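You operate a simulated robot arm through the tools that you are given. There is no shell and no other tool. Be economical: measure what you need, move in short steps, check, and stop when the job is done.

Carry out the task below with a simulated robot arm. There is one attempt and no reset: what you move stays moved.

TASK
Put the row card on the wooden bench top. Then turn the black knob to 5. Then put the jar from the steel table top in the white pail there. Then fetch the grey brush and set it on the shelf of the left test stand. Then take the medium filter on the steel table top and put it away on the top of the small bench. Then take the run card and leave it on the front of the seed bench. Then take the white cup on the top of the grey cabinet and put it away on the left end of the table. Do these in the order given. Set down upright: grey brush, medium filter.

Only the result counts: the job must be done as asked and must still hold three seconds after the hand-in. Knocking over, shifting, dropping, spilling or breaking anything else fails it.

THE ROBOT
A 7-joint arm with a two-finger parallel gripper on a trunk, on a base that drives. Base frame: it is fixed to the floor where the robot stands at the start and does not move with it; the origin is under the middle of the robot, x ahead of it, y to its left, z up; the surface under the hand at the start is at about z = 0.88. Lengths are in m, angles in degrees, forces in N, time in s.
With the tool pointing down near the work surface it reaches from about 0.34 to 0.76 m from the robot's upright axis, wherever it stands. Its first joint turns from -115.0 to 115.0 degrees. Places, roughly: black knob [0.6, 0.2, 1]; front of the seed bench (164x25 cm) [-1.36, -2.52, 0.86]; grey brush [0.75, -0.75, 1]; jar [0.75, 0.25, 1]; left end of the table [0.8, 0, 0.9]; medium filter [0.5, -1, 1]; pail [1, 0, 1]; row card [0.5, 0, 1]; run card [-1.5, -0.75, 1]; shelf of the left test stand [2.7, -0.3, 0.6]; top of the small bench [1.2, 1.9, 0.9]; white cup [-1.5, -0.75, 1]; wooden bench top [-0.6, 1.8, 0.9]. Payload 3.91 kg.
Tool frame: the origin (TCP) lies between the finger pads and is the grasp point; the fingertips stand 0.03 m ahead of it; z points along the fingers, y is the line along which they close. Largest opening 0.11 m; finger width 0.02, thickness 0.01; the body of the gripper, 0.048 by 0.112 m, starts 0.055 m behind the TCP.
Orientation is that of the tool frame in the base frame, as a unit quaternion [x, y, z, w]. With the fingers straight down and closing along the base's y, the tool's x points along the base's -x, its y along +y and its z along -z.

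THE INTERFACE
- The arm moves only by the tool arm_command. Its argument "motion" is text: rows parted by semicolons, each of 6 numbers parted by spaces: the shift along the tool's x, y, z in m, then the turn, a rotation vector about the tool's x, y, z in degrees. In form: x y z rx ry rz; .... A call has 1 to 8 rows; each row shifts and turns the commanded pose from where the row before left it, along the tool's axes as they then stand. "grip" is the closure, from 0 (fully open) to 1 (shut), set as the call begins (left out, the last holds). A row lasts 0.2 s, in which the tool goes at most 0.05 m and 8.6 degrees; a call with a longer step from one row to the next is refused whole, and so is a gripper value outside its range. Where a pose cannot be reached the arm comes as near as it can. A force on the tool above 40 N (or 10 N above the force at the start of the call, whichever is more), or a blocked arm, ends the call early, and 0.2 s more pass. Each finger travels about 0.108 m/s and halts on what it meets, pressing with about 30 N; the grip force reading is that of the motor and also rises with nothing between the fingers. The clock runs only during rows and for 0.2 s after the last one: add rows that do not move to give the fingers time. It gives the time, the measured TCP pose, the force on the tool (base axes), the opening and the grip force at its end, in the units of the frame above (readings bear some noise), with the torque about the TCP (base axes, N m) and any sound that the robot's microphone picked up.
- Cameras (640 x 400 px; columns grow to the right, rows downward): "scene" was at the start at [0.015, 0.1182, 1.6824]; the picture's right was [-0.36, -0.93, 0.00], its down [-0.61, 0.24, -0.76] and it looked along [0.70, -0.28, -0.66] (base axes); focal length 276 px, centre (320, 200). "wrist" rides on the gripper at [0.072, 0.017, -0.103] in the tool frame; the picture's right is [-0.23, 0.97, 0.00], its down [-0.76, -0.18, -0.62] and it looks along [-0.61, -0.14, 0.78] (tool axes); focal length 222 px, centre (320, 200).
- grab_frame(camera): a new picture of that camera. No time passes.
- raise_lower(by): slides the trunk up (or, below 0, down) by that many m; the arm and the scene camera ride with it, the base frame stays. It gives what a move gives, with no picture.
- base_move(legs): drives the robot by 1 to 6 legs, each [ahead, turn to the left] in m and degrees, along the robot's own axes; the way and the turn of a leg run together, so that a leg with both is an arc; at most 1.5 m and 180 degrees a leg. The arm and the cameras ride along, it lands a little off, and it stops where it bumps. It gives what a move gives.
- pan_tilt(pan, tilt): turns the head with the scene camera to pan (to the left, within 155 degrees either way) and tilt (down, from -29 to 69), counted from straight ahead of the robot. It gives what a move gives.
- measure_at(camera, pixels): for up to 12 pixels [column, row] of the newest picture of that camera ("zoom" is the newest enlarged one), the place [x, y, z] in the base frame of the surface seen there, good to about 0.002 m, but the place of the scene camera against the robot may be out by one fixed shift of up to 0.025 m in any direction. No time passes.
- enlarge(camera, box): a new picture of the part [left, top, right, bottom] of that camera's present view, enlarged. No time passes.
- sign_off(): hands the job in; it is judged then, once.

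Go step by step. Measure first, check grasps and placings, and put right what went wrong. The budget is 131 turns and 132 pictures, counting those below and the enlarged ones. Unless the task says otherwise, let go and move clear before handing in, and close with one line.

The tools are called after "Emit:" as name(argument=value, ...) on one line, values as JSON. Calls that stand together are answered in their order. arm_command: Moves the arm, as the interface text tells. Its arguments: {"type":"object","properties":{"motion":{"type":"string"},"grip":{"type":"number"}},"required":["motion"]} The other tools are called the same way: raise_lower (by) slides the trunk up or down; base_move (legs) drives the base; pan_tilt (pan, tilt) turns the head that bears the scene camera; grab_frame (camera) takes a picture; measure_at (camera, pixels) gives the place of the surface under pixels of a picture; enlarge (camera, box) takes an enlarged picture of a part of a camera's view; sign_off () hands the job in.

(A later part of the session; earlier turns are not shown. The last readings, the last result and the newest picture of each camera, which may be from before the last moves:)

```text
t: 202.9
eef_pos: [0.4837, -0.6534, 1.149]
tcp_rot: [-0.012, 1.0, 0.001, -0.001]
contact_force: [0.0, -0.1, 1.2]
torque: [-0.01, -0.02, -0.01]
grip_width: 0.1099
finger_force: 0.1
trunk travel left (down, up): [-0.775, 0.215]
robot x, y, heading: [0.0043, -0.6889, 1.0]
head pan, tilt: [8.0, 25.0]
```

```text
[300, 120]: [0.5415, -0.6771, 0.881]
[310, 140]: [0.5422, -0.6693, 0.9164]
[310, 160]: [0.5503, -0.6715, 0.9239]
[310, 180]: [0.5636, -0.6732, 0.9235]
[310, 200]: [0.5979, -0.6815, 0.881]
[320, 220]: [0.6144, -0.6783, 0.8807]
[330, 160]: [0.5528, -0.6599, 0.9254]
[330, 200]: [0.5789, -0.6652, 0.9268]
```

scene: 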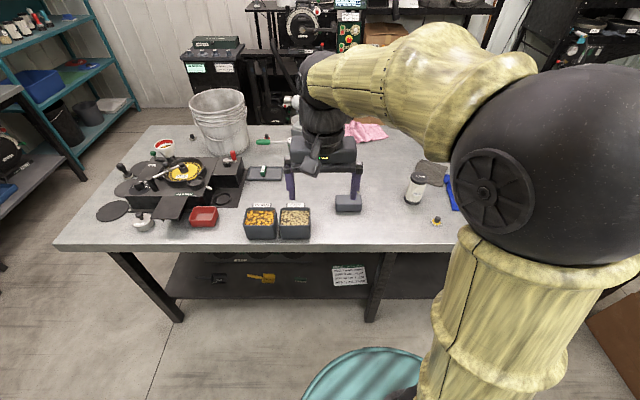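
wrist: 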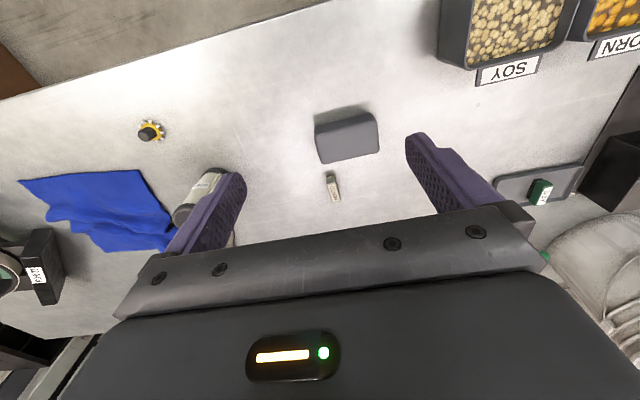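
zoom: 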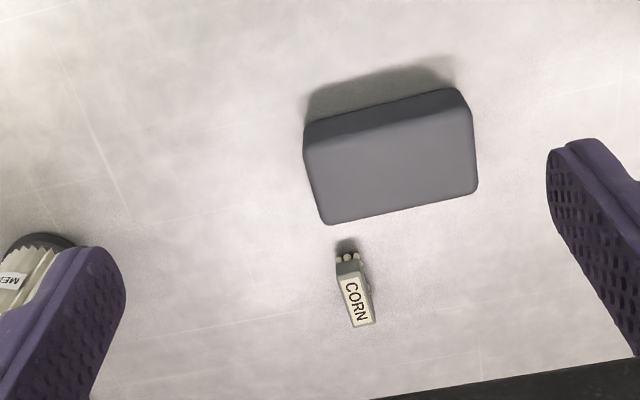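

Emit:
arm_command(motion="-0.046 -0.0035 0 0 0 -1.8; -0.046 -0.0035 0 0 0 -1.8; -0.046 -0.0035 0 0 0 0; -0.046 0.003 0 0 0 0; 0 0 0.045 0 0 0; 0 0 0.045 0 0 0; 0 0 0.04 0 0 0; 0 0 0 0 0 0", grip=0.5)

Emit:
enlarge(camera="wrist", box=[200, 80, 440, 230])

Emit:
measure_at(camera="zoom", pixels=[[300, 120], [310, 140], [310, 160], [310, 180], [310, 200], [320, 220], [330, 160], [330, 200]])

```text
t: 204.8
eef_pos: [0.6666, -0.6497, 1.0206]
tcp_rot: [-0.044, 0.999, 0.0, 0.0]
contact_force: [-0.1, -0.4, 0.5]
torque: [0.0, -0.02, -0.03]
grip_width: 0.0551
finger_force: 0.0
trunk travel left (down, up): [-0.775, 0.215]
robot x, y, heading: [0.0004, -0.6841, 1.2]
head pan, tilt: [8.0, 25.0]
```

```text
2.67 times, centred on (320, 155) of wrist
```

zoom: 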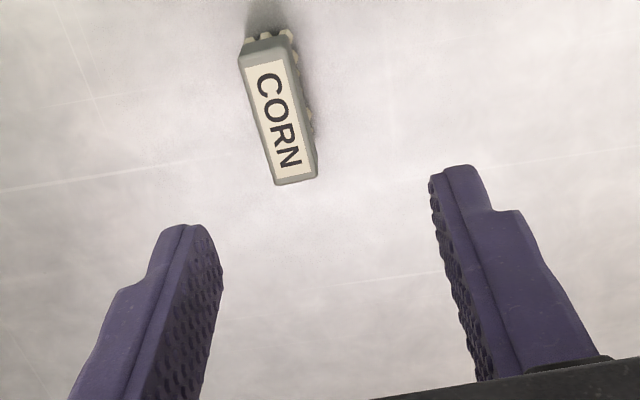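

```text
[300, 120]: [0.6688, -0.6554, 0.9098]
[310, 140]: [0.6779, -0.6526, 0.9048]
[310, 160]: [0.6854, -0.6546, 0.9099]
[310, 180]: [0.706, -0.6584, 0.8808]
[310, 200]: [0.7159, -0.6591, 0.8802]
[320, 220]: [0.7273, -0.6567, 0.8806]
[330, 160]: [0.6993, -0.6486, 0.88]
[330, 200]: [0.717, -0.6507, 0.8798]
```

Emit:
arm_command(motion="-0.001 -0.013 0.02 0 0 0; 0 0 0.04 0 0 0; 0 0 0.03 0 0 0; 0 0 0.014 0 0 0; 0 0 0 0 0 0")

Emit:
arm_command(motion="0 0 0 0 0 0; 0 0 0 0 0 0; 0 0 0 0 0 0", grip=1)

Emit:
arm_command(motion="0 0 -0.02 0 0 0; 0 0 -0.04 0 0 0; 0 0 -0.045 0 0 0; 0 0 -0.045 0 0 0; 0 0 -0.045 0 0 0; 0 0 -0.045 0 0 0; 0 0 0 0 0 0")

Emit:
enlarge(camera="wrist", box=[200, 80, 440, 230])

```text
t: 205.9
eef_pos: [0.6692, -0.6617, 0.915]
tcp_rot: [-0.044, 0.999, 0.0, 0.0]
contact_force: [-0.6, 0.2, 0.3]
torque: [0.0, 0.02, -0.04]
grip_width: 0.0551
finger_force: 0.0
trunk travel left (down, up): [-0.775, 0.215]
robot x, y, heading: [0.0044, -0.6811, 1.2]
head pan, tilt: [8.0, 25.0]
```

```text
t: 206.8
eef_pos: [0.6688, -0.6617, 0.9156]
tcp_rot: [-0.045, 0.999, 0.0, 0.0]
contact_force: [0.5, -0.2, -0.1]
torque: [0.01, 0.01, -0.02]
grip_width: 0.0167
finger_force: 29.6
trunk travel left (down, up): [-0.775, 0.215]
robot x, y, heading: [0.0025, -0.6806, 1.1]
head pan, tilt: [8.0, 25.0]
```

```text
t: 208.3
eef_pos: [0.6697, -0.6615, 1.1557]
tcp_rot: [-0.044, 0.999, 0.001, 0.0]
contact_force: [-0.2, 0.5, -0.9]
torque: [0.03, 0.01, 0.01]
grip_width: 0.0167
finger_force: 29.5
trunk travel left (down, up): [-0.775, 0.215]
robot x, y, heading: [0.0024, -0.6808, 1.0]
head pan, tilt: [8.0, 25.0]
```

```text
2.67 times, centred on (320, 155) of wrist
```

zoom: 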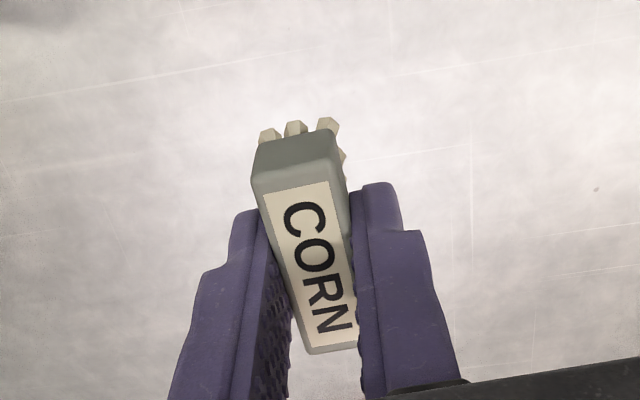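

The brush is held (width 0.017). I'll tuck the arm and drive round toward the test stand.

Emit:
arm_command(motion="0.04 0 -0.02 0 0 0; 0.04 0 -0.02 0 0 0; 0.04 0 -0.02 0 0 0; 0.04 0 -0.02 0 0 0; 0.04 0 -0.02 0 0 0; 0.04 0 -0.02 0 0 0; 0 0 -0.04 0 0 0")

Emit:
base_move(legs=[[-0.25, 0], [0, 89], [1.5, 0], [0.05, 0], [0, -90]])

Emit:
base_move(legs=[[1.5, 0], [0.35, 0], [0, -30]])

Emit:
pan_tilt(pan=-15, tilt=35)

Emit:
grab_frame(camera="scene")

```text
t: 209.9
eef_pos: [0.4299, -0.6836, 1.3167]
tcp_rot: [-0.045, 0.999, 0.001, 0.0]
contact_force: [0.3, 0.2, -0.1]
torque: [0.01, 0.0, -0.03]
grip_width: 0.0167
finger_force: 30.3
trunk travel left (down, up): [-0.775, 0.215]
robot x, y, heading: [0.0041, -0.6806, 1.6]
head pan, tilt: [8.0, 25.0]
```

```text
t: 231.9
eef_pos: [0.1941, 0.8396, 1.3168]
tcp_rot: [-0.021, 1.0, 0.001, 0.0]
contact_force: [-0.3, -0.4, 0.9]
torque: [0.03, 0.0, -0.02]
grip_width: 0.0168
finger_force: 30.2
trunk travel left (down, up): [-0.775, 0.215]
robot x, y, heading: [-0.2312, 0.8578, -1.6]
head pan, tilt: [8.0, 25.0]
```

```text
t: 244.9
eef_pos: [1.9844, 0.5778, 1.3161]
tcp_rot: [0.237, 0.971, 0.0, -0.001]
contact_force: [0.0, 0.0, -0.1]
torque: [0.01, -0.02, 0.03]
grip_width: 0.0167
finger_force: 30.1
trunk travel left (down, up): [-0.775, 0.215]
robot x, y, heading: [1.6234, 0.8094, -31.2]
head pan, tilt: [8.0, 25.0]
```

```text
t: 245.7
eef_pos: [1.9858, 0.5778, 1.3161]
tcp_rot: [0.237, 0.972, -0.001, 0.0]
contact_force: [-0.4, 0.4, -0.6]
torque: [0.0, 0.02, 0.01]
grip_width: 0.0164
finger_force: 30.2
trunk travel left (down, up): [-0.775, 0.215]
robot x, y, heading: [1.6244, 0.8065, -31.2]
head pan, tilt: [-15.0, 35.0]
```

```text
63 pictures are left
```

scene: 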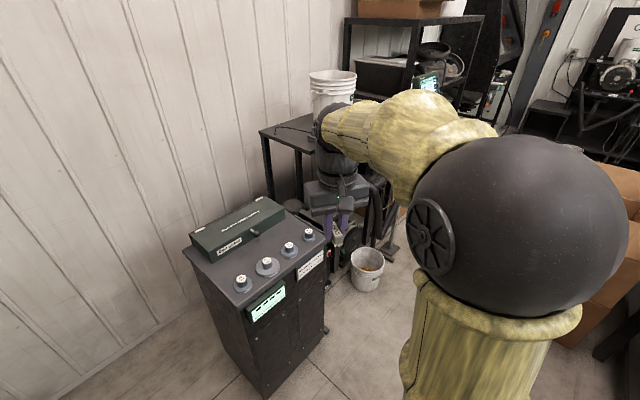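

Emit:
base_move(legs=[[0, -59], [0.5, 0]])

Emit:
pan_tilt(pan=62, tilt=30)

Emit:
grab_frame(camera="scene")

```text
t: 252.8
eef_pos: [1.6148, -0.1224, 1.3163]
tcp_rot: [0.683, 0.731, 0.0, 0.001]
contact_force: [-0.6, -0.2, -0.3]
torque: [0.01, 0.04, 0.02]
grip_width: 0.0168
finger_force: 29.9
trunk travel left (down, up): [-0.775, 0.215]
robot x, y, heading: [1.6248, 0.3055, -90.1]
head pan, tilt: [-15.0, 35.0]
```

```text
t: 254.3
eef_pos: [1.6148, -0.1218, 1.3151]
tcp_rot: [0.683, 0.73, -0.001, 0.001]
contact_force: [-0.1, 0.5, -0.5]
torque: [0.0, 0.0, 0.03]
grip_width: 0.0167
finger_force: 29.9
trunk travel left (down, up): [-0.775, 0.215]
robot x, y, heading: [1.6265, 0.3052, -90.2]
head pan, tilt: [62.0, 30.0]
```

```text
62 pictures are left
```

scene: 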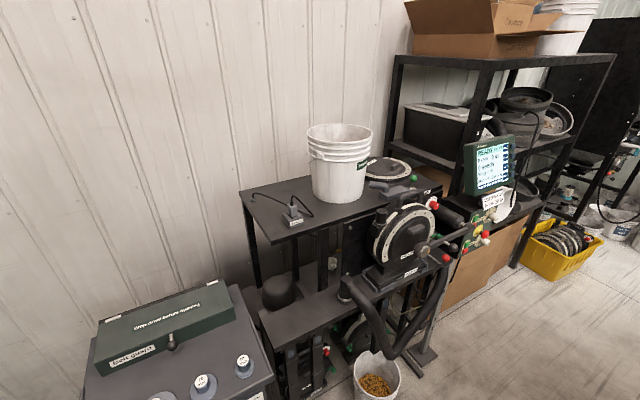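

Emit:
enlarge(camera="scene", box=[220, 160, 400, 400])

Emit:
measure_at(camera="scene", pixels=[[270, 195], [240, 195], [300, 185], [285, 235], [280, 290], [280, 305], [295, 285], [300, 315], [260, 320], [310, 265], [340, 285], [296, 215]])

```text
1.67 times, centred on (310, 280) of scene
```

zoom: 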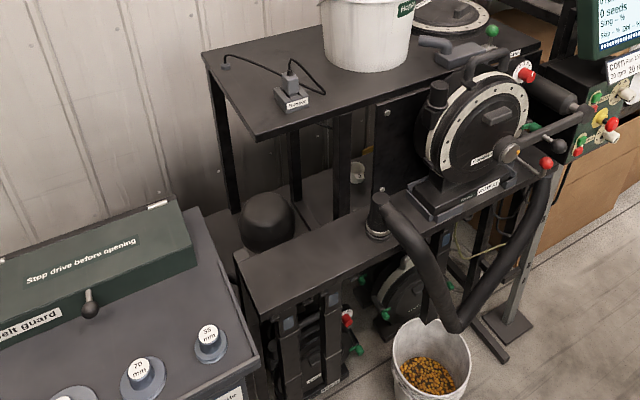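

```text
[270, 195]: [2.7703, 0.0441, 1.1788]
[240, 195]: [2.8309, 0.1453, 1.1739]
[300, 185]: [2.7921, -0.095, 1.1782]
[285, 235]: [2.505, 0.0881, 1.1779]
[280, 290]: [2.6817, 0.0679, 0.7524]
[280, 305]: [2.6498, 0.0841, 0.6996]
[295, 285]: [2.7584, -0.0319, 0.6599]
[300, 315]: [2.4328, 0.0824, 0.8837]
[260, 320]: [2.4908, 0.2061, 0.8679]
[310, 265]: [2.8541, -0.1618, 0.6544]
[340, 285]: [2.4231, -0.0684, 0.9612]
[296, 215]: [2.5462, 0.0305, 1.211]
```

There is a lower shelf at z≈0.65 with a black cylinder on it, under the top shelf (z≈1.17), which matches the given height of 0.6. I'll measure the openings: posts, plate and cabinet.

Emit:
measure_at(camera="zoom", pixels=[[226, 150], [294, 160], [342, 160], [345, 195], [236, 256], [375, 178], [256, 138], [320, 115], [325, 200], [302, 222], [268, 200], [380, 205]])

Emit:
measure_at(camera="zoom", pixels=[[193, 210], [258, 358], [190, 262], [375, 130], [322, 180], [310, 210], [356, 172], [370, 160], [225, 225], [268, 245], [300, 250], [350, 225]])

```text
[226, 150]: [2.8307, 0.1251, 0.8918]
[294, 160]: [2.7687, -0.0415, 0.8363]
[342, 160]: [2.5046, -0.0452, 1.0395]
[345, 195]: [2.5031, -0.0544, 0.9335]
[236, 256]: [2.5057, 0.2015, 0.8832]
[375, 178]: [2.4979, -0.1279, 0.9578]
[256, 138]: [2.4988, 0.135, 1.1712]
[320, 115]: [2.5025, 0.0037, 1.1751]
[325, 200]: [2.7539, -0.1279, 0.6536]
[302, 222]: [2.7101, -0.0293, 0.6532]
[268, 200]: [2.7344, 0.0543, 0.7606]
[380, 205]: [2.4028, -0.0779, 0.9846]
```

```text
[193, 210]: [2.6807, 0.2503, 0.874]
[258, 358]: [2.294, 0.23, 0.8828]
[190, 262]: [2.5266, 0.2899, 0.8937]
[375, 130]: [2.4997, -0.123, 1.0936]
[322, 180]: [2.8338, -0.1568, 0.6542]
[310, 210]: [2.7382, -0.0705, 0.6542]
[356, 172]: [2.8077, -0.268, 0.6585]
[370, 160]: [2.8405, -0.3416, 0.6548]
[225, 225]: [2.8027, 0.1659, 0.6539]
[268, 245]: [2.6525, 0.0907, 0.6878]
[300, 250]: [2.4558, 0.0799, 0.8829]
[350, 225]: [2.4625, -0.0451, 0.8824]
```

The stand layout is clear: lower shelf z≈0.642, plate top 0.870 (x≤2.506), top-shelf edge y≈0.145, cabinet from y≈0.235, cylinder near (2.69, 0.07). I'll bring the brush in from the left, tilted about 15°, at roughly (2.575, 0.10). First I'll drive to the front of it.

Emit:
base_move(legs=[[0.185, 0], [0, 90.2], [0.28, 0]])

Emit:
pan_tilt(pan=20, tilt=50)

Emit:
grab_frame(camera="scene")

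Emit:
grab_frame(camera="wrist")

```text
t: 263.4
eef_pos: [2.3308, 0.1143, 1.3168]
tcp_rot: [-0.037, 0.999, 0.0, 0.0]
contact_force: [-0.6, 0.0, 0.3]
torque: [-0.01, -0.06, -0.01]
grip_width: 0.0168
finger_force: 29.8
trunk travel left (down, up): [-0.775, 0.215]
robot x, y, heading: [1.9032, 0.1195, 0.3]
head pan, tilt: [62.0, 30.0]
```

```text
t: 264.5
eef_pos: [2.3308, 0.1141, 1.3168]
tcp_rot: [-0.037, 0.999, 0.0, 0.0]
contact_force: [0.1, 0.0, 0.1]
torque: [0.0, 0.01, -0.05]
grip_width: 0.0167
finger_force: 30.3
trunk travel left (down, up): [-0.775, 0.215]
robot x, y, heading: [1.9056, 0.1188, 0.1]
head pan, tilt: [20.0, 50.0]
```

```text
60 pictures are left
```

scene: 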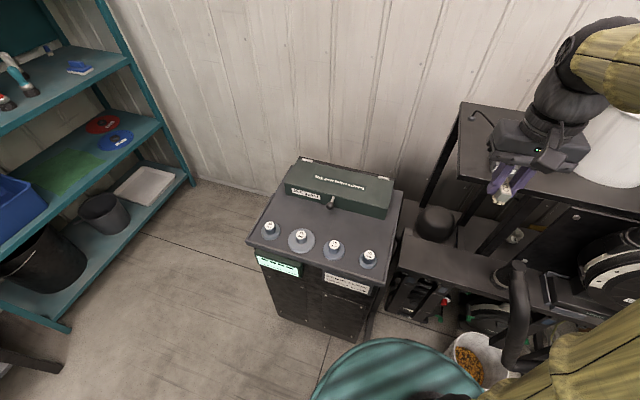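

```text
59 pictures are left
```

wrist: 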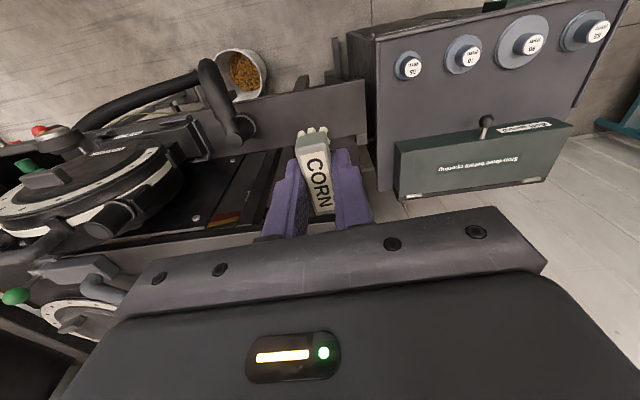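

Emit:
enlarge(camera="scene", box=[360, 90, 560, 300])

Emit:
measure_at(camera="scene", pixels=[[401, 205], [385, 275], [404, 232], [410, 228], [420, 240], [435, 215], [455, 225], [465, 235], [448, 245], [458, 175], [400, 262], [440, 250]])

Emit:
measure_at(camera="wrist", pixels=[[366, 82], [366, 130], [380, 50], [380, 185], [372, 150], [390, 205], [280, 130], [262, 150], [300, 240], [395, 175]])

```text
1.90 times, centred on (460, 195) of scene
```

zoom: 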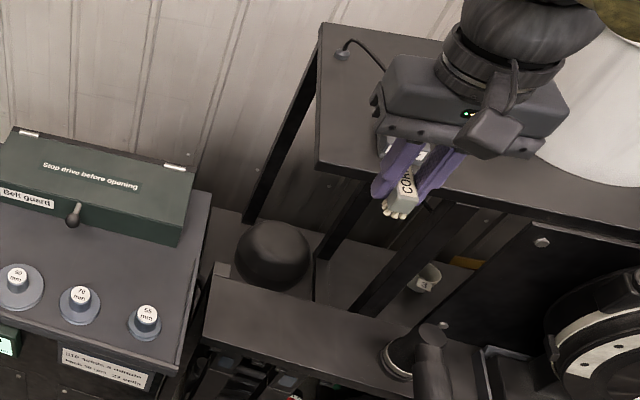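

```text
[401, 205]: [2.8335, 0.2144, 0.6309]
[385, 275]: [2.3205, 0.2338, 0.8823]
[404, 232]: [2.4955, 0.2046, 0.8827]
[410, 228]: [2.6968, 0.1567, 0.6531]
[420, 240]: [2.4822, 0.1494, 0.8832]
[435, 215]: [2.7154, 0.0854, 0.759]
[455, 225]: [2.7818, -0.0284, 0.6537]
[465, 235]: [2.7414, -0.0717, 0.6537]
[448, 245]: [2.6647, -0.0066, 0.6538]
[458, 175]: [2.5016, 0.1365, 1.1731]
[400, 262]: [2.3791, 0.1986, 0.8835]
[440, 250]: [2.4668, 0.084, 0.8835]
```

```text
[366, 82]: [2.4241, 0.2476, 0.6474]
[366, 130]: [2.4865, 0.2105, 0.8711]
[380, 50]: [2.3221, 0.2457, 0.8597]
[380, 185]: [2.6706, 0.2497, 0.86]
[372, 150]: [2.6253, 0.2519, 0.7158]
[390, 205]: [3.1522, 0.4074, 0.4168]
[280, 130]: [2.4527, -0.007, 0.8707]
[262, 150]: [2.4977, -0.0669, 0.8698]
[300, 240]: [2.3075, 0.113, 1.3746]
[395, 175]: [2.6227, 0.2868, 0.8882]
```

The default orientation (camera stalk toward the robot) works with a small 8° tilt and the brush at about (2.625, 0.135). I'll lower the trunk, square up the tool, tilt it and go to the pre-entry point left of the top shelf.

Emit:
raise_lower(by=-0.25)

Emit:
arm_command(motion="0 0.03 0 0 0 4.2; 0 0.03 0 8 0 0; -0.042 0.005 -0.001 0 0 0; -0.042 0.005 -0.001 0 0 0; -0.042 0.005 -0.001 0 0 0; -0.042 0.005 -0.001 0 0 0; -0.042 0.005 -0.001 0 0 0; -0.042 0.005 -0.001 0 0 0")

Emit:
arm_command(motion="-0.042 0.005 0 0 0 0; 0 0 0 0 0 0")

Emit:
grab_frame(camera="wrist")

Emit:
grab_frame(camera="scene")

```text
t: 267.1
eef_pos: [2.3304, 0.1137, 1.0661]
tcp_rot: [-0.036, 0.999, 0.001, 0.0]
contact_force: [0.6, 0.2, -0.2]
torque: [-0.03, 0.0, 0.0]
grip_width: 0.0165
finger_force: 29.7
trunk travel left (down, up): [-0.525, 0.465]
robot x, y, heading: [1.9045, 0.1154, -0.1]
head pan, tilt: [20.0, 50.0]
```

```text
t: 268.9
eef_pos: [2.569, 0.2023, 1.0684]
tcp_rot: [0.0, 0.998, -0.07, -0.001]
contact_force: [-0.8, -1.1, -0.1]
torque: [0.06, -0.02, 0.04]
grip_width: 0.0168
finger_force: 30.2
out of reach, approached as far as the arm can: row 8
trunk travel left (down, up): [-0.525, 0.465]
robot x, y, heading: [1.9056, 0.1185, -0.0]
head pan, tilt: [20.0, 50.0]
```

```text
t: 269.5
eef_pos: [2.5804, 0.2039, 1.057]
tcp_rot: [0.0, 0.998, -0.07, 0.0]
contact_force: [0.1, 0.4, -0.2]
torque: [0.01, 0.01, 0.0]
grip_width: 0.0166
finger_force: 29.6
out of reach, approached as far as the arm can: row 1
trunk travel left (down, up): [-0.525, 0.465]
robot x, y, heading: [1.9031, 0.1219, 0.2]
head pan, tilt: [20.0, 50.0]
```

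```text
57 pictures are left
```

wrist: 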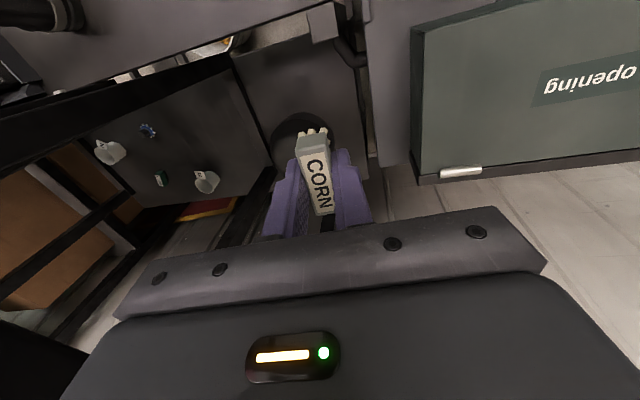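

```text
56 pictures are left
```

scene: 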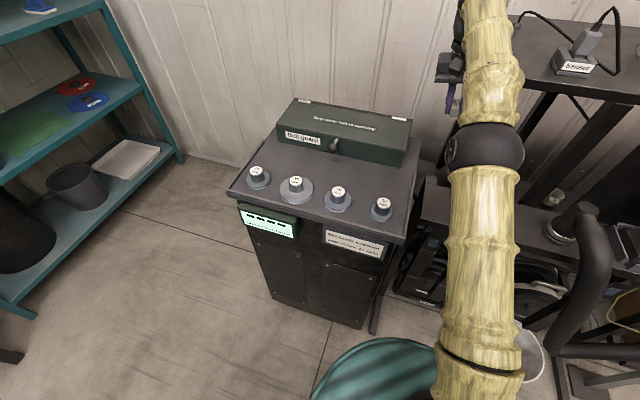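

The arm was at full stretch because the trunk was too low. I'll raise the trunk 0.17 and then go to the entry point while descending.

Emit:
raise_lower(by=0.17)

Emit:
arm_command(motion="0 0.005 0.045 0 0 0; 0 0.005 0.045 0 0 0; 0 0.005 0.045 0 0 0; -0.022 0.003 0.03 0 0 0; -0.022 0.003 0.03 0 0 0; 0 0 0 0 0 0")

Emit:
grab_frame(camera="wrist")

Emit:
grab_frame(camera="scene")

```text
t: 271.4
eef_pos: [2.5798, 0.2047, 1.228]
tcp_rot: [-0.001, 0.998, -0.07, 0.0]
contact_force: [-0.5, 0.0, -1.9]
torque: [0.02, 0.0, 0.03]
grip_width: 0.0168
finger_force: 30.1
trunk travel left (down, up): [-0.695, 0.295]
robot x, y, heading: [1.9073, 0.1189, 0.2]
head pan, tilt: [20.0, 50.0]
```

```text
t: 272.8
eef_pos: [2.6206, 0.2001, 1.0322]
tcp_rot: [-0.001, 0.998, -0.07, 0.001]
contact_force: [-0.7, 0.4, 0.6]
torque: [-0.04, -0.01, 0.0]
grip_width: 0.0168
finger_force: 30.0
trunk travel left (down, up): [-0.695, 0.295]
robot x, y, heading: [1.9032, 0.121, 0.1]
head pan, tilt: [20.0, 50.0]
```

```text
55 pictures are left
```

wrist: 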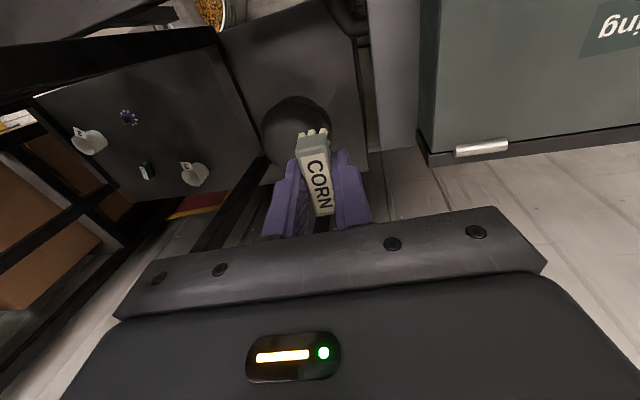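

```text
54 pictures are left
```

scene: 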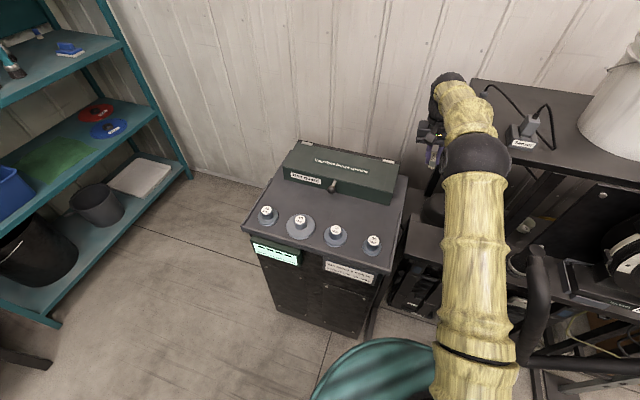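

Emit:
measure_at(camera="wrist", pixels=[[345, 90], [355, 140], [340, 50], [362, 100], [340, 130], [298, 100], [325, 105], [265, 110], [296, 85], [320, 60], [375, 160], [390, 100]])

Emit:
enlarge(camera="wrist", box=[220, 0, 420, 150])

```text
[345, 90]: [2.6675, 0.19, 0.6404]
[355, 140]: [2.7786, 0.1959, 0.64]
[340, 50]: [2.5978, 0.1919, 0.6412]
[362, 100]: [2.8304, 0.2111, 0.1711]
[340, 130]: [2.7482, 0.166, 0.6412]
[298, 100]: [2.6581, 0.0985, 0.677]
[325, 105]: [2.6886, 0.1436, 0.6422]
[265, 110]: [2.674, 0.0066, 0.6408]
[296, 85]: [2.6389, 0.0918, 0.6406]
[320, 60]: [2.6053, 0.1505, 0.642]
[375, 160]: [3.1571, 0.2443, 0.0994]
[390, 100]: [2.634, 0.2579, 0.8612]
```

```text
2.67 times, centred on (320, 75) of wrist
```

zoom: 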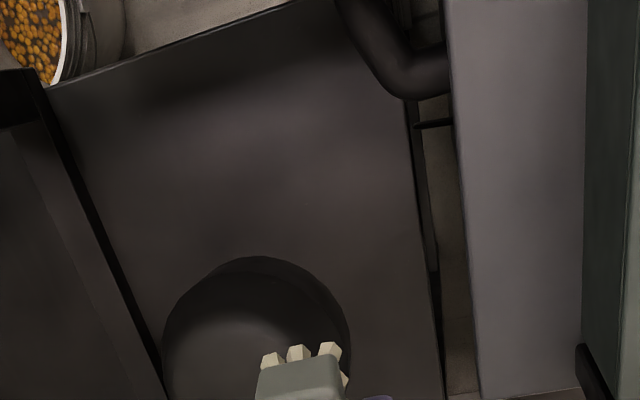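

The shelf is at z=0.641, its left end at y≈0.20, and the dome starts at x≥2.64. I'll descend along the tilted axis to just above the shelf.

Emit:
arm_command(motion="0 0 0.0424 0 0 0; 0 -0.0016 0.0406 0 0 0; 0 -0.0016 0.0406 0 0 0; 0 -0.0016 0.0406 0 0 0; 0 -0.0016 0.0406 0 0 0; 0 0 0 0 0 0")

Emit:
grab_frame(camera="scene")

Emit:
grab_frame(camera="wrist")

```text
t: 274.2
eef_pos: [2.6235, 0.1637, 0.8289]
tcp_rot: [-0.001, 0.998, -0.07, 0.001]
contact_force: [0.1, -0.1, -0.5]
torque: [0.0, -0.06, 0.02]
grip_width: 0.0165
finger_force: 30.0
trunk travel left (down, up): [-0.695, 0.295]
robot x, y, heading: [1.9057, 0.1183, 0.0]
head pan, tilt: [20.0, 50.0]
```

```text
52 pictures are left
```

scene: 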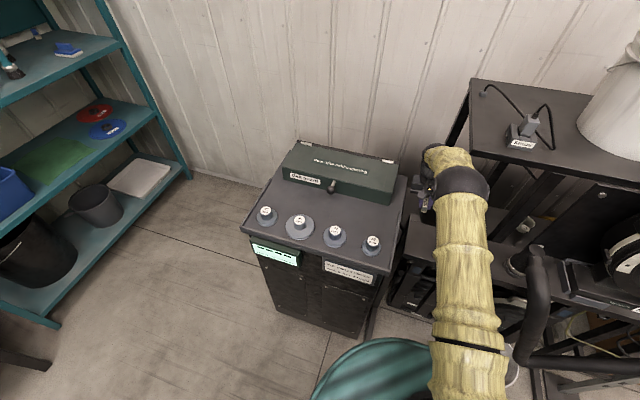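

```text
51 pictures are left
```

wrist: 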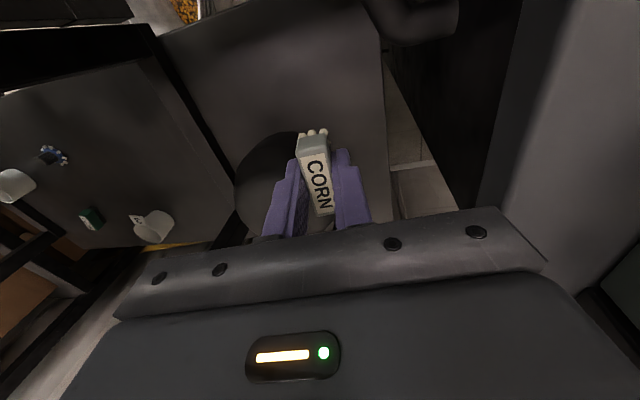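

Emit:
measure_at(camera="scene", pixels=[[445, 155], [465, 180], [460, 210], [465, 250], [465, 300], [436, 200], [490, 190], [430, 180], [440, 225], [487, 230]])

```text
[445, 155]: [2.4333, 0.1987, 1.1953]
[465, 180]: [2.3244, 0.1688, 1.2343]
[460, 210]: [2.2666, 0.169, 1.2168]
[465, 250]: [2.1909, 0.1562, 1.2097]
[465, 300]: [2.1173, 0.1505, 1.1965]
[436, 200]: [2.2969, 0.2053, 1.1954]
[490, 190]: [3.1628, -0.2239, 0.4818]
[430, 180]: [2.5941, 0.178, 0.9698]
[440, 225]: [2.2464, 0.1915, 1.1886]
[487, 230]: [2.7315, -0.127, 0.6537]
```

The arm's underside should stay about 0.07 above the plate. I'll go on down to just above the shelf.

Emit:
arm_command(motion="0 0.0017 0.0435 0 0 0; 0 0.0017 0.0435 0 0 0; 0 0.0017 0.03 0 0 0; 0 0 0.015 0 0 0; 0 0 0 0 0 0")

Emit:
enlarge(camera="wrist", box=[200, 50, 440, 230])

```text
t: 275.4
eef_pos: [2.6229, 0.1496, 0.6974]
tcp_rot: [-0.001, 0.998, -0.069, -0.001]
contact_force: [2.3, -2.6, -2.4]
torque: [0.18, 0.06, 0.1]
grip_width: 0.0166
finger_force: 30.0
trunk travel left (down, up): [-0.695, 0.295]
robot x, y, heading: [1.9008, 0.1169, -0.1]
head pan, tilt: [20.0, 50.0]
```

```text
2.22 times, centred on (320, 140) of wrist
```

zoom: 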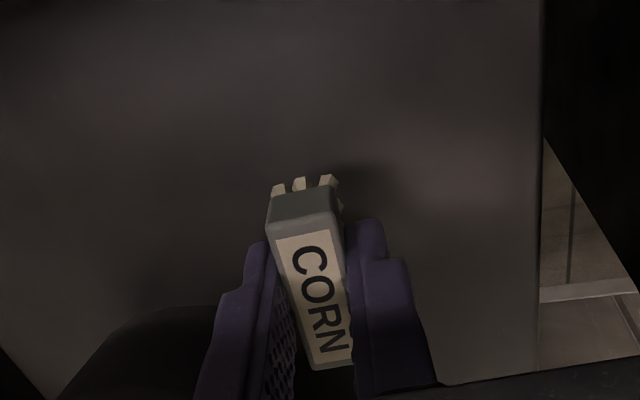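

Emit:
arm_command(motion="0 0 0 0 0 0; 0 0 0 0 0 0")

Emit:
measure_at(camera="zoom", pixels=[[400, 250], [350, 150], [250, 200], [180, 330], [120, 340], [210, 320], [500, 300], [300, 225]])

```text
t: 276.0
eef_pos: [2.6239, 0.1499, 0.6982]
tcp_rot: [-0.001, 0.998, -0.07, 0.0]
contact_force: [0.8, -0.4, -1.5]
torque: [0.04, 0.08, 0.0]
grip_width: 0.0168
finger_force: 30.0
trunk travel left (down, up): [-0.695, 0.295]
robot x, y, heading: [1.905, 0.1205, 0.2]
head pan, tilt: [20.0, 50.0]
```

```text
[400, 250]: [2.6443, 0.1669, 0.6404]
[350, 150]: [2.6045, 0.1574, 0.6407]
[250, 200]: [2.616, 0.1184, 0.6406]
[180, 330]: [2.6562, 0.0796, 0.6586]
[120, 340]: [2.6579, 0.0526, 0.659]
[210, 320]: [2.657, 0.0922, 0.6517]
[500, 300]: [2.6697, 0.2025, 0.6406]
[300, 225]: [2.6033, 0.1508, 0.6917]
```

No contact, it was just transient. I'll lower the last 2 cm gently.

Emit:
arm_command(motion="0 0.001 0.01 0 0 0; 0 0 0.006 0 0 0; 0 0 0.003 0 0 0; 0 0 0 0 0 0")

Emit:
arm_command(motion="0 0 0.002 0 0 0; 0 0 0.002 0 0 0; 0 0 0 0 0 0")

```text
t: 277.0
eef_pos: [2.6247, 0.149, 0.6808]
tcp_rot: [-0.001, 0.998, -0.07, 0.0]
contact_force: [0.2, 0.1, -0.9]
torque: [-0.02, -0.02, 0.0]
grip_width: 0.0167
finger_force: 29.3
trunk travel left (down, up): [-0.695, 0.295]
robot x, y, heading: [1.9024, 0.1199, 0.3]
head pan, tilt: [20.0, 50.0]
```

```text
t: 277.8
eef_pos: [2.6245, 0.149, 0.6756]
tcp_rot: [0.0, 0.998, -0.069, 0.002]
contact_force: [0.6, 1.0, 1.5]
torque: [0.02, -0.01, -0.03]
grip_width: 0.0166
finger_force: 29.5
trunk travel left (down, up): [-0.695, 0.295]
robot x, y, heading: [1.9027, 0.1221, -0.0]
head pan, tilt: [20.0, 50.0]
```

Emit:
arm_command(motion="0 0 0.001 0 0 0; 0 0 0 0 0 0")

Emit:
arm_command(motion="0 0 0 0 0 0; 0 0 0 0 0 0; 0 0 0 0 0 0", grip=0.66)

Emit:
enlarge(camera="wrist", box=[200, 50, 440, 230])

```text
t: 278.4
eef_pos: [2.6254, 0.148, 0.6761]
tcp_rot: [-0.001, 0.998, -0.07, 0.0]
contact_force: [-0.3, -0.1, 5.9]
torque: [0.07, 0.03, -0.01]
grip_width: 0.0168
finger_force: 30.2
trunk travel left (down, up): [-0.695, 0.295]
robot x, y, heading: [1.9019, 0.1172, 0.1]
head pan, tilt: [20.0, 50.0]
```

```text
t: 279.2
eef_pos: [2.6242, 0.1473, 0.6742]
tcp_rot: [-0.001, 0.998, -0.07, 0.001]
contact_force: [0.3, -0.2, -1.4]
torque: [-0.02, 0.0, -0.01]
grip_width: 0.0373
finger_force: 0.2
trunk travel left (down, up): [-0.695, 0.295]
robot x, y, heading: [1.9021, 0.1207, 0.0]
head pan, tilt: [20.0, 50.0]
```

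```text
2.22 times, centred on (320, 140) of wrist
```

zoom: 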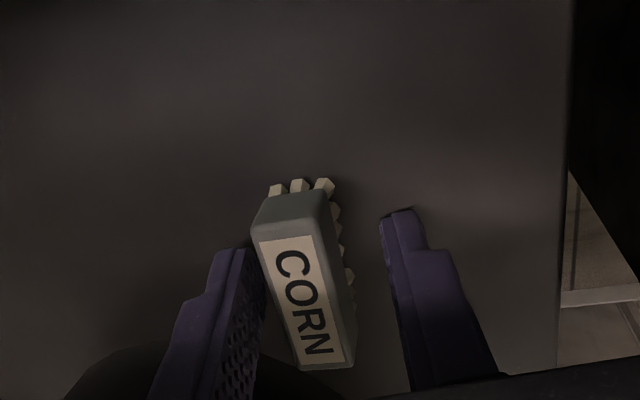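

Emit:
measure_at(camera="zoom", pixels=[[265, 245], [312, 238], [308, 360], [345, 355], [300, 300], [280, 215]])

```text
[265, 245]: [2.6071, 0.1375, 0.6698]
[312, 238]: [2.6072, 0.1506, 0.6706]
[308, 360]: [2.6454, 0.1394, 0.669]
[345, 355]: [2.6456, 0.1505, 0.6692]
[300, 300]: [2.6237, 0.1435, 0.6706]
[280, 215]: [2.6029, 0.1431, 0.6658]
```

The brush top is level at z=0.670 (shelf 0.641 plus 0.03), so it stands upright. I'll open a bit more and withdraw along the entry path.

Emit:
arm_command(motion="0 0 0 0 0 0; 0 0 -0.02 0 0 0; 0 0 -0.04 0 0 0; 0 -0.0017 -0.0435 0 0 0; 0 -0.0017 -0.0435 0 0 0; 0 0.0016 -0.0406 0 0 0; 0 0.0016 -0.0406 0 0 0; 0 0.0016 -0.0406 0 0 0", grip=0.56)

Emit:
arm_command(motion="0 0.0016 -0.0406 0 0 0; 0 0 -0.0424 0 0 0; 0 0 -0.045 0 0 0; 0 0 -0.045 0 0 0; 0 0 -0.045 0 0 0; 0 0 -0.045 0 0 0; 0 0 0 0 0 0")

Emit:
grab_frame(camera="wrist")

```text
t: 281.0
eef_pos: [2.6239, 0.1867, 0.9399]
tcp_rot: [0.001, 0.998, -0.07, 0.0]
contact_force: [0.0, 0.4, 0.2]
torque: [-0.03, 0.02, 0.0]
grip_width: 0.0484
finger_force: 0.1
trunk travel left (down, up): [-0.695, 0.295]
robot x, y, heading: [1.9053, 0.1185, 0.1]
head pan, tilt: [20.0, 50.0]
```

```text
t: 282.6
eef_pos: [2.6003, 0.2172, 1.1746]
tcp_rot: [0.0, 0.998, -0.069, 0.001]
contact_force: [0.2, 1.3, 0.4]
torque: [0.02, 0.0, 0.02]
grip_width: 0.0487
finger_force: 0.0
out of reach, approached as far as the arm can: row 5, 6
trunk travel left (down, up): [-0.695, 0.295]
robot x, y, heading: [1.9032, 0.1175, 0.1]
head pan, tilt: [20.0, 50.0]
```

```text
48 pictures are left
```

wrist: 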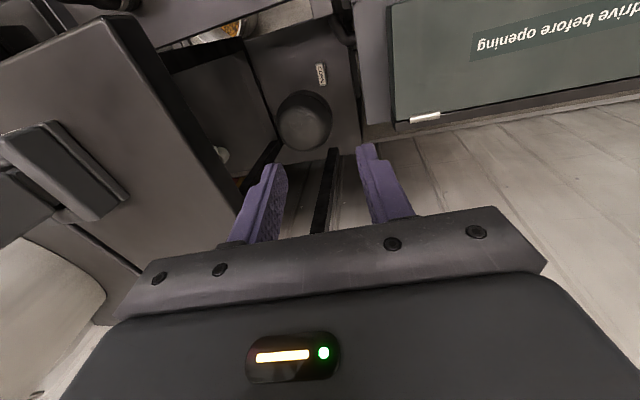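

The brush stands on the shelf. I'll retract the arm, restore the trunk and drive back to the table front for the filter.

Emit:
arm_command(motion="0.04 0 -0.01 0 0 0; 0.04 0 -0.01 0 0 0; 0.04 0 -0.01 0 0 0; 0.04 -0.01 0 -8 0 0; 0.04 -0.02 0 0 0 0; 0.02 -0.02 0 0 0 0; 0 -0.03 0 0 0 0; 0 0 0 0 0 0", grip=0)

Emit:
raise_lower(by=0.08)

Emit:
base_move(legs=[[-0.3, 0], [0, 90], [0.73, 0], [0, 90], [1.5, 0], [0.3, 0]])

Emit:
base_move(legs=[[0, 90], [1.5, 0], [0.18, 0], [0, 90], [0.18, 0]])

Emit:
grab_frame(camera="wrist")

```text
t: 284.4
eef_pos: [2.51, 0.1603, 1.2341]
tcp_rot: [-0.001, 1.0, 0.0, 0.0]
contact_force: [1.5, 0.1, 0.8]
torque: [0.0, 0.05, 0.0]
grip_width: 0.11
finger_force: 0.0
out of reach, approached as far as the arm can: row 1, 2, 3, 4
trunk travel left (down, up): [-0.695, 0.295]
robot x, y, heading: [1.903, 0.1181, 0.1]
head pan, tilt: [20.0, 50.0]
```

```text
t: 285.6
eef_pos: [2.51, 0.1603, 1.3133]
tcp_rot: [-0.001, 1.0, 0.0, 0.0]
contact_force: [1.0, 0.3, -0.1]
torque: [-0.02, 0.0, 0.02]
grip_width: 0.1101
finger_force: 0.0
trunk travel left (down, up): [-0.775, 0.215]
robot x, y, heading: [1.9023, 0.1193, 0.2]
head pan, tilt: [20.0, 50.0]
```

```text
t: 313.4
eef_pos: [-0.7937, 0.8549, 1.313]
tcp_rot: [1.0, -0.012, 0.0, 0.0]
contact_force: [-0.2, -0.9, 0.4]
torque: [-0.01, -0.04, -0.03]
grip_width: 0.11
finger_force: 0.1
trunk travel left (down, up): [-0.775, 0.215]
robot x, y, heading: [-0.1865, 0.881, 178.9]
head pan, tilt: [20.0, 50.0]
```

```text
t: 335.8
eef_pos: [0.5736, -0.7828, 1.3158]
tcp_rot: [0.007, 1.0, 0.0, 0.001]
contact_force: [1.0, -0.4, -0.4]
torque: [-0.02, 0.01, 0.0]
grip_width: 0.1101
finger_force: 0.1
trunk travel left (down, up): [-0.775, 0.215]
robot x, y, heading: [-0.03, -0.8128, -0.7]
head pan, tilt: [20.0, 50.0]
```

```text
47 pictures are left
```

wrist: 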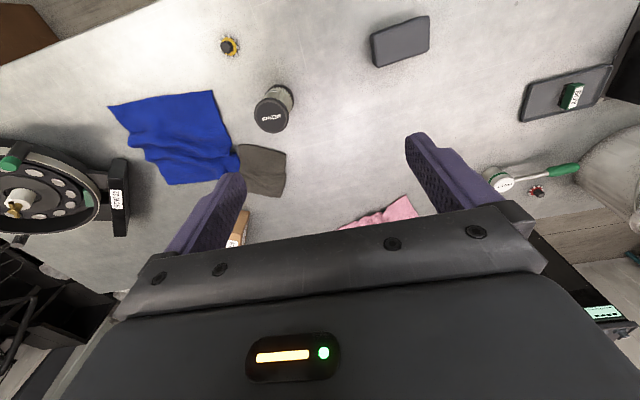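

Emit:
enlarge(camera="wrist", box=[230, 70, 330, 150])

Emit:
measure_at(camera="zoom", pixels=[[230, 245], [150, 250], [330, 230], [240, 195], [255, 300], [300, 160], [380, 120], [320, 100]])

```text
5.00 times, centred on (280, 110) of wrist
```

zoom: 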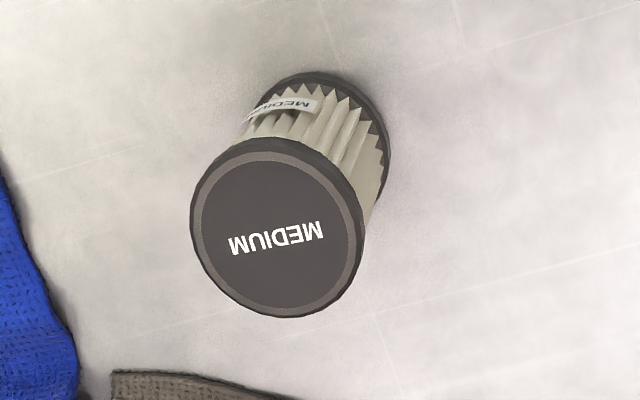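

```text
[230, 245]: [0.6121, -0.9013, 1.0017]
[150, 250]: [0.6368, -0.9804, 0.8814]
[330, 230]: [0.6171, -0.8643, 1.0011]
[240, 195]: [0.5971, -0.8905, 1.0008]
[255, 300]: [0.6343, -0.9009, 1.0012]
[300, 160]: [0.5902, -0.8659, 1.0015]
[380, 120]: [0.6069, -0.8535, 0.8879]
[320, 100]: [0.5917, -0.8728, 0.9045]
```

The medium filter is at (0.615, -0.8836), top z 1.001, diameter ~0.064. I'll move over it.

Emit:
arm_command(motion="-0.0143 -0.0334 0 0 0 0; -0.0143 -0.0334 0 0 0 0; -0.0143 -0.0334 0 0 0 0; 0 0 0.045 0 0 0; 0 0 0.045 0 0 0; 0 0 0.045 0 0 0; 0 0 0.045 0 0 0; 0 0 0 0 0 0")

Emit:
enlarge(camera="wrist", box=[200, 50, 440, 230])

Emit:
measure_at(camera="zoom", pixels=[[320, 180], [290, 180], [350, 180], [320, 150], [320, 210], [320, 240], [320, 120]])

```text
t: 337.6
eef_pos: [0.6167, -0.8817, 1.1325]
tcp_rot: [0.007, 1.0, 0.0, 0.0]
contact_force: [-0.5, -0.3, 0.5]
torque: [0.01, -0.06, 0.01]
grip_width: 0.1099
finger_force: 0.1
trunk travel left (down, up): [-0.775, 0.215]
robot x, y, heading: [-0.0293, -0.8132, -1.2]
head pan, tilt: [20.0, 50.0]
```

```text
2.22 times, centred on (320, 140) of wrist
```

zoom: 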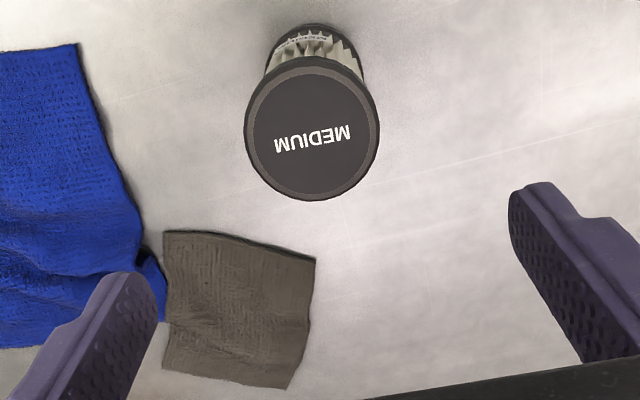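

```text
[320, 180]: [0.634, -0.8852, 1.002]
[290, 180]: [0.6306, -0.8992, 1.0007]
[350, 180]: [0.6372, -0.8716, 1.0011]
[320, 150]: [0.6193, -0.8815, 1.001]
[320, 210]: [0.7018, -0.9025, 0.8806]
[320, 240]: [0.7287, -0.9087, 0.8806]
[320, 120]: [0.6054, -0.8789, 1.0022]
```

Emit:
arm_command(motion="0.007 -0.0015 0.03 0 0 0; 0 0 0.04 0 0 0; 0 0 0.04 0 0 0; 0 0 0.0375 0 0 0; 0 0 0 0 0 0")

Emit:
arm_command(motion="0 0 0 0 0 0; 0 0 0 0 0 0; 0 0 0 0 0 0; 0 0 0 0 0 0", grip=1)

Emit:
arm_command(motion="0 0 -0.02 0 0 0; 0 0 -0.04 0 0 0; 0 0 -0.045 0 0 0; 0 0 -0.045 0 0 0; 0 0 -0.045 0 0 0; 0 0 -0.045 0 0 0; 0.02 0 -0.04 0 0 0; 0 0 0 0 0 0")

Emit:
grab_frame(camera="wrist")

```text
t: 338.8
eef_pos: [0.6092, -0.8855, 0.9864]
tcp_rot: [0.008, 1.0, 0.0, 0.001]
contact_force: [0.6, -0.4, 0.3]
torque: [-0.02, 0.01, 0.01]
grip_width: 0.11
finger_force: 0.0
trunk travel left (down, up): [-0.775, 0.215]
robot x, y, heading: [-0.0336, -0.8122, -1.3]
head pan, tilt: [20.0, 50.0]
```

```text
t: 339.8
eef_pos: [0.6104, -0.8858, 0.9847]
tcp_rot: [0.008, 1.0, 0.0, 0.001]
contact_force: [-0.5, -0.1, 0.5]
torque: [0.01, 0.03, 0.0]
grip_width: 0.0627
finger_force: 30.1
trunk travel left (down, up): [-0.775, 0.215]
robot x, y, heading: [-0.0339, -0.8132, -1.2]
head pan, tilt: [20.0, 50.0]
```

```text
t: 341.6
eef_pos: [0.5894, -0.8853, 1.2654]
tcp_rot: [0.008, 1.0, 0.0, 0.0]
contact_force: [-0.5, 0.5, -1.6]
torque: [-0.04, 0.02, 0.01]
grip_width: 0.0625
finger_force: 30.4
trunk travel left (down, up): [-0.775, 0.215]
robot x, y, heading: [-0.0298, -0.8105, -1.0]
head pan, tilt: [20.0, 50.0]
```

```text
44 pictures are left
```

wrist: 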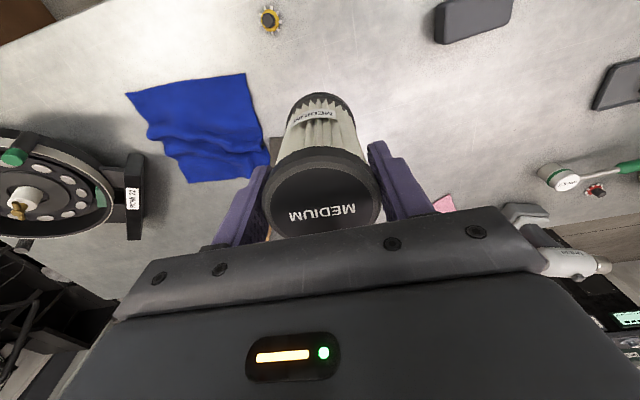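

The filter is held (bottom ~0.104 below TCP). I'll drive to the small bench.

Emit:
base_move(legs=[[-0.22, 0], [0, 91], [1.5, 0], [0.2, 0], [0, -90]])

Emit:
base_move(legs=[[1.4, 0], [0, 90]])

Emit:
pan_tilt(pan=5, tilt=40)

Emit:
grab_frame(camera="scene")

Emit:
grab_frame(camera="wrist")

```text
t: 364.4
eef_pos: [0.3764, 0.8362, 1.2665]
tcp_rot: [0.001, 1.0, 0.0, 0.0]
contact_force: [-0.6, 0.0, -0.8]
torque: [-0.02, 0.04, 0.03]
grip_width: 0.063
finger_force: 30.4
trunk travel left (down, up): [-0.775, 0.215]
robot x, y, heading: [-0.2437, 0.902, -0.4]
head pan, tilt: [20.0, 50.0]
```

```text
t: 378.2
eef_pos: [1.2325, 1.515, 1.2663]
tcp_rot: [0.708, -0.707, -0.001, 0.0]
contact_force: [0.0, 0.2, -0.6]
torque: [-0.01, -0.01, 0.0]
grip_width: 0.0629
finger_force: 30.0
trunk travel left (down, up): [-0.775, 0.215]
robot x, y, heading: [1.1703, 0.8909, 89.7]
head pan, tilt: [20.0, 50.0]
```

```text
t: 379.0
eef_pos: [1.2327, 1.5149, 1.2662]
tcp_rot: [-0.707, 0.707, 0.0, 0.0]
contact_force: [-0.3, 0.4, -1.7]
torque: [-0.04, -0.02, -0.01]
grip_width: 0.0631
finger_force: 30.5
trunk travel left (down, up): [-0.775, 0.215]
robot x, y, heading: [1.1693, 0.8926, 90.0]
head pan, tilt: [5.0, 40.0]
```

```text
43 pictures are left
```

scene: 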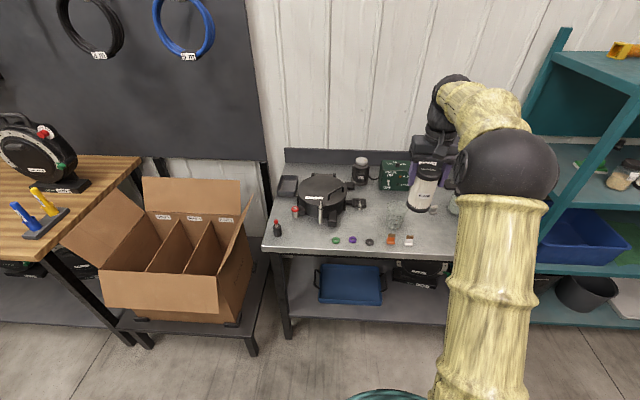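

```text
42 pictures are left
```

wrist: 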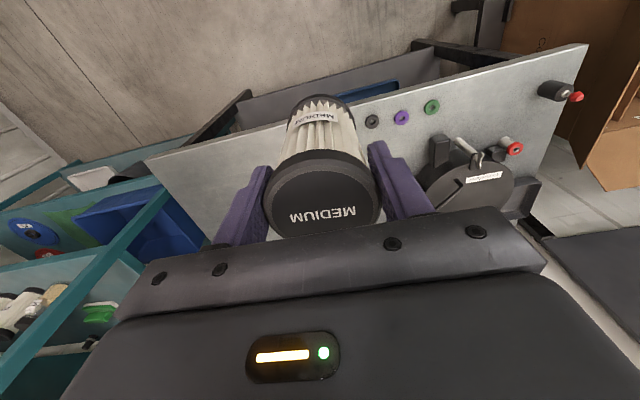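

Emit:
measure_at(camera="wrist", pixels=[[150, 162], [210, 180], [240, 150], [270, 130], [200, 215], [371, 122], [585, 48], [460, 80], [500, 100], [370, 100]])

Emit:
measure_at(camera="scene", pixels=[[270, 250], [450, 255], [430, 235], [410, 240], [390, 238], [395, 215], [370, 241], [300, 240], [365, 215], [450, 205], [277, 228]])

Emit:
enlarge(camera="scene", box=[260, 130, 480, 270])

```text
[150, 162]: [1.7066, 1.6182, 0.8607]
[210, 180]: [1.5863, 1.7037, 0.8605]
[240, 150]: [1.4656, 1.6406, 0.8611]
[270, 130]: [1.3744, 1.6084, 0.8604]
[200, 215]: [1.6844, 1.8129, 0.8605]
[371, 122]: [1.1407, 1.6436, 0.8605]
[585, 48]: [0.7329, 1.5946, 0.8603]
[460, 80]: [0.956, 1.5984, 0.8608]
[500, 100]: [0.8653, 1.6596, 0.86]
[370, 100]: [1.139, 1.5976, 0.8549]
```

```text
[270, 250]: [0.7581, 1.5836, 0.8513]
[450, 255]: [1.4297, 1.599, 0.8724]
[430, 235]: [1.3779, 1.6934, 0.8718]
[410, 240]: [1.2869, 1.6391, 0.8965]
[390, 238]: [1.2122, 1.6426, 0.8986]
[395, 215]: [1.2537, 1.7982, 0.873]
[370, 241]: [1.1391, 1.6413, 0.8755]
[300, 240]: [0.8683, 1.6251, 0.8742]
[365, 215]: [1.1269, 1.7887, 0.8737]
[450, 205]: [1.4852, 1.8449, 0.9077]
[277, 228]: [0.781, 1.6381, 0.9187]
```

```text
2.86 times, centred on (370, 200) of scene
```

zoom: 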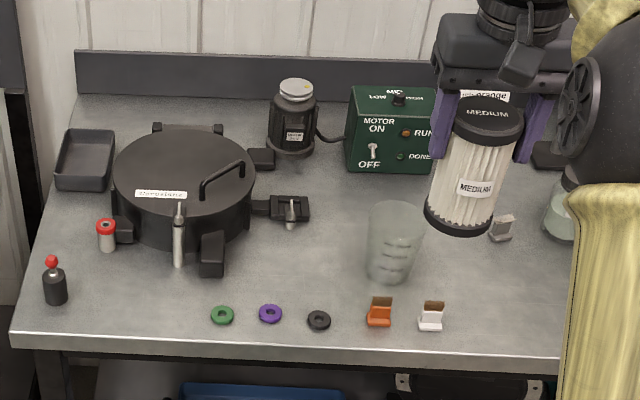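

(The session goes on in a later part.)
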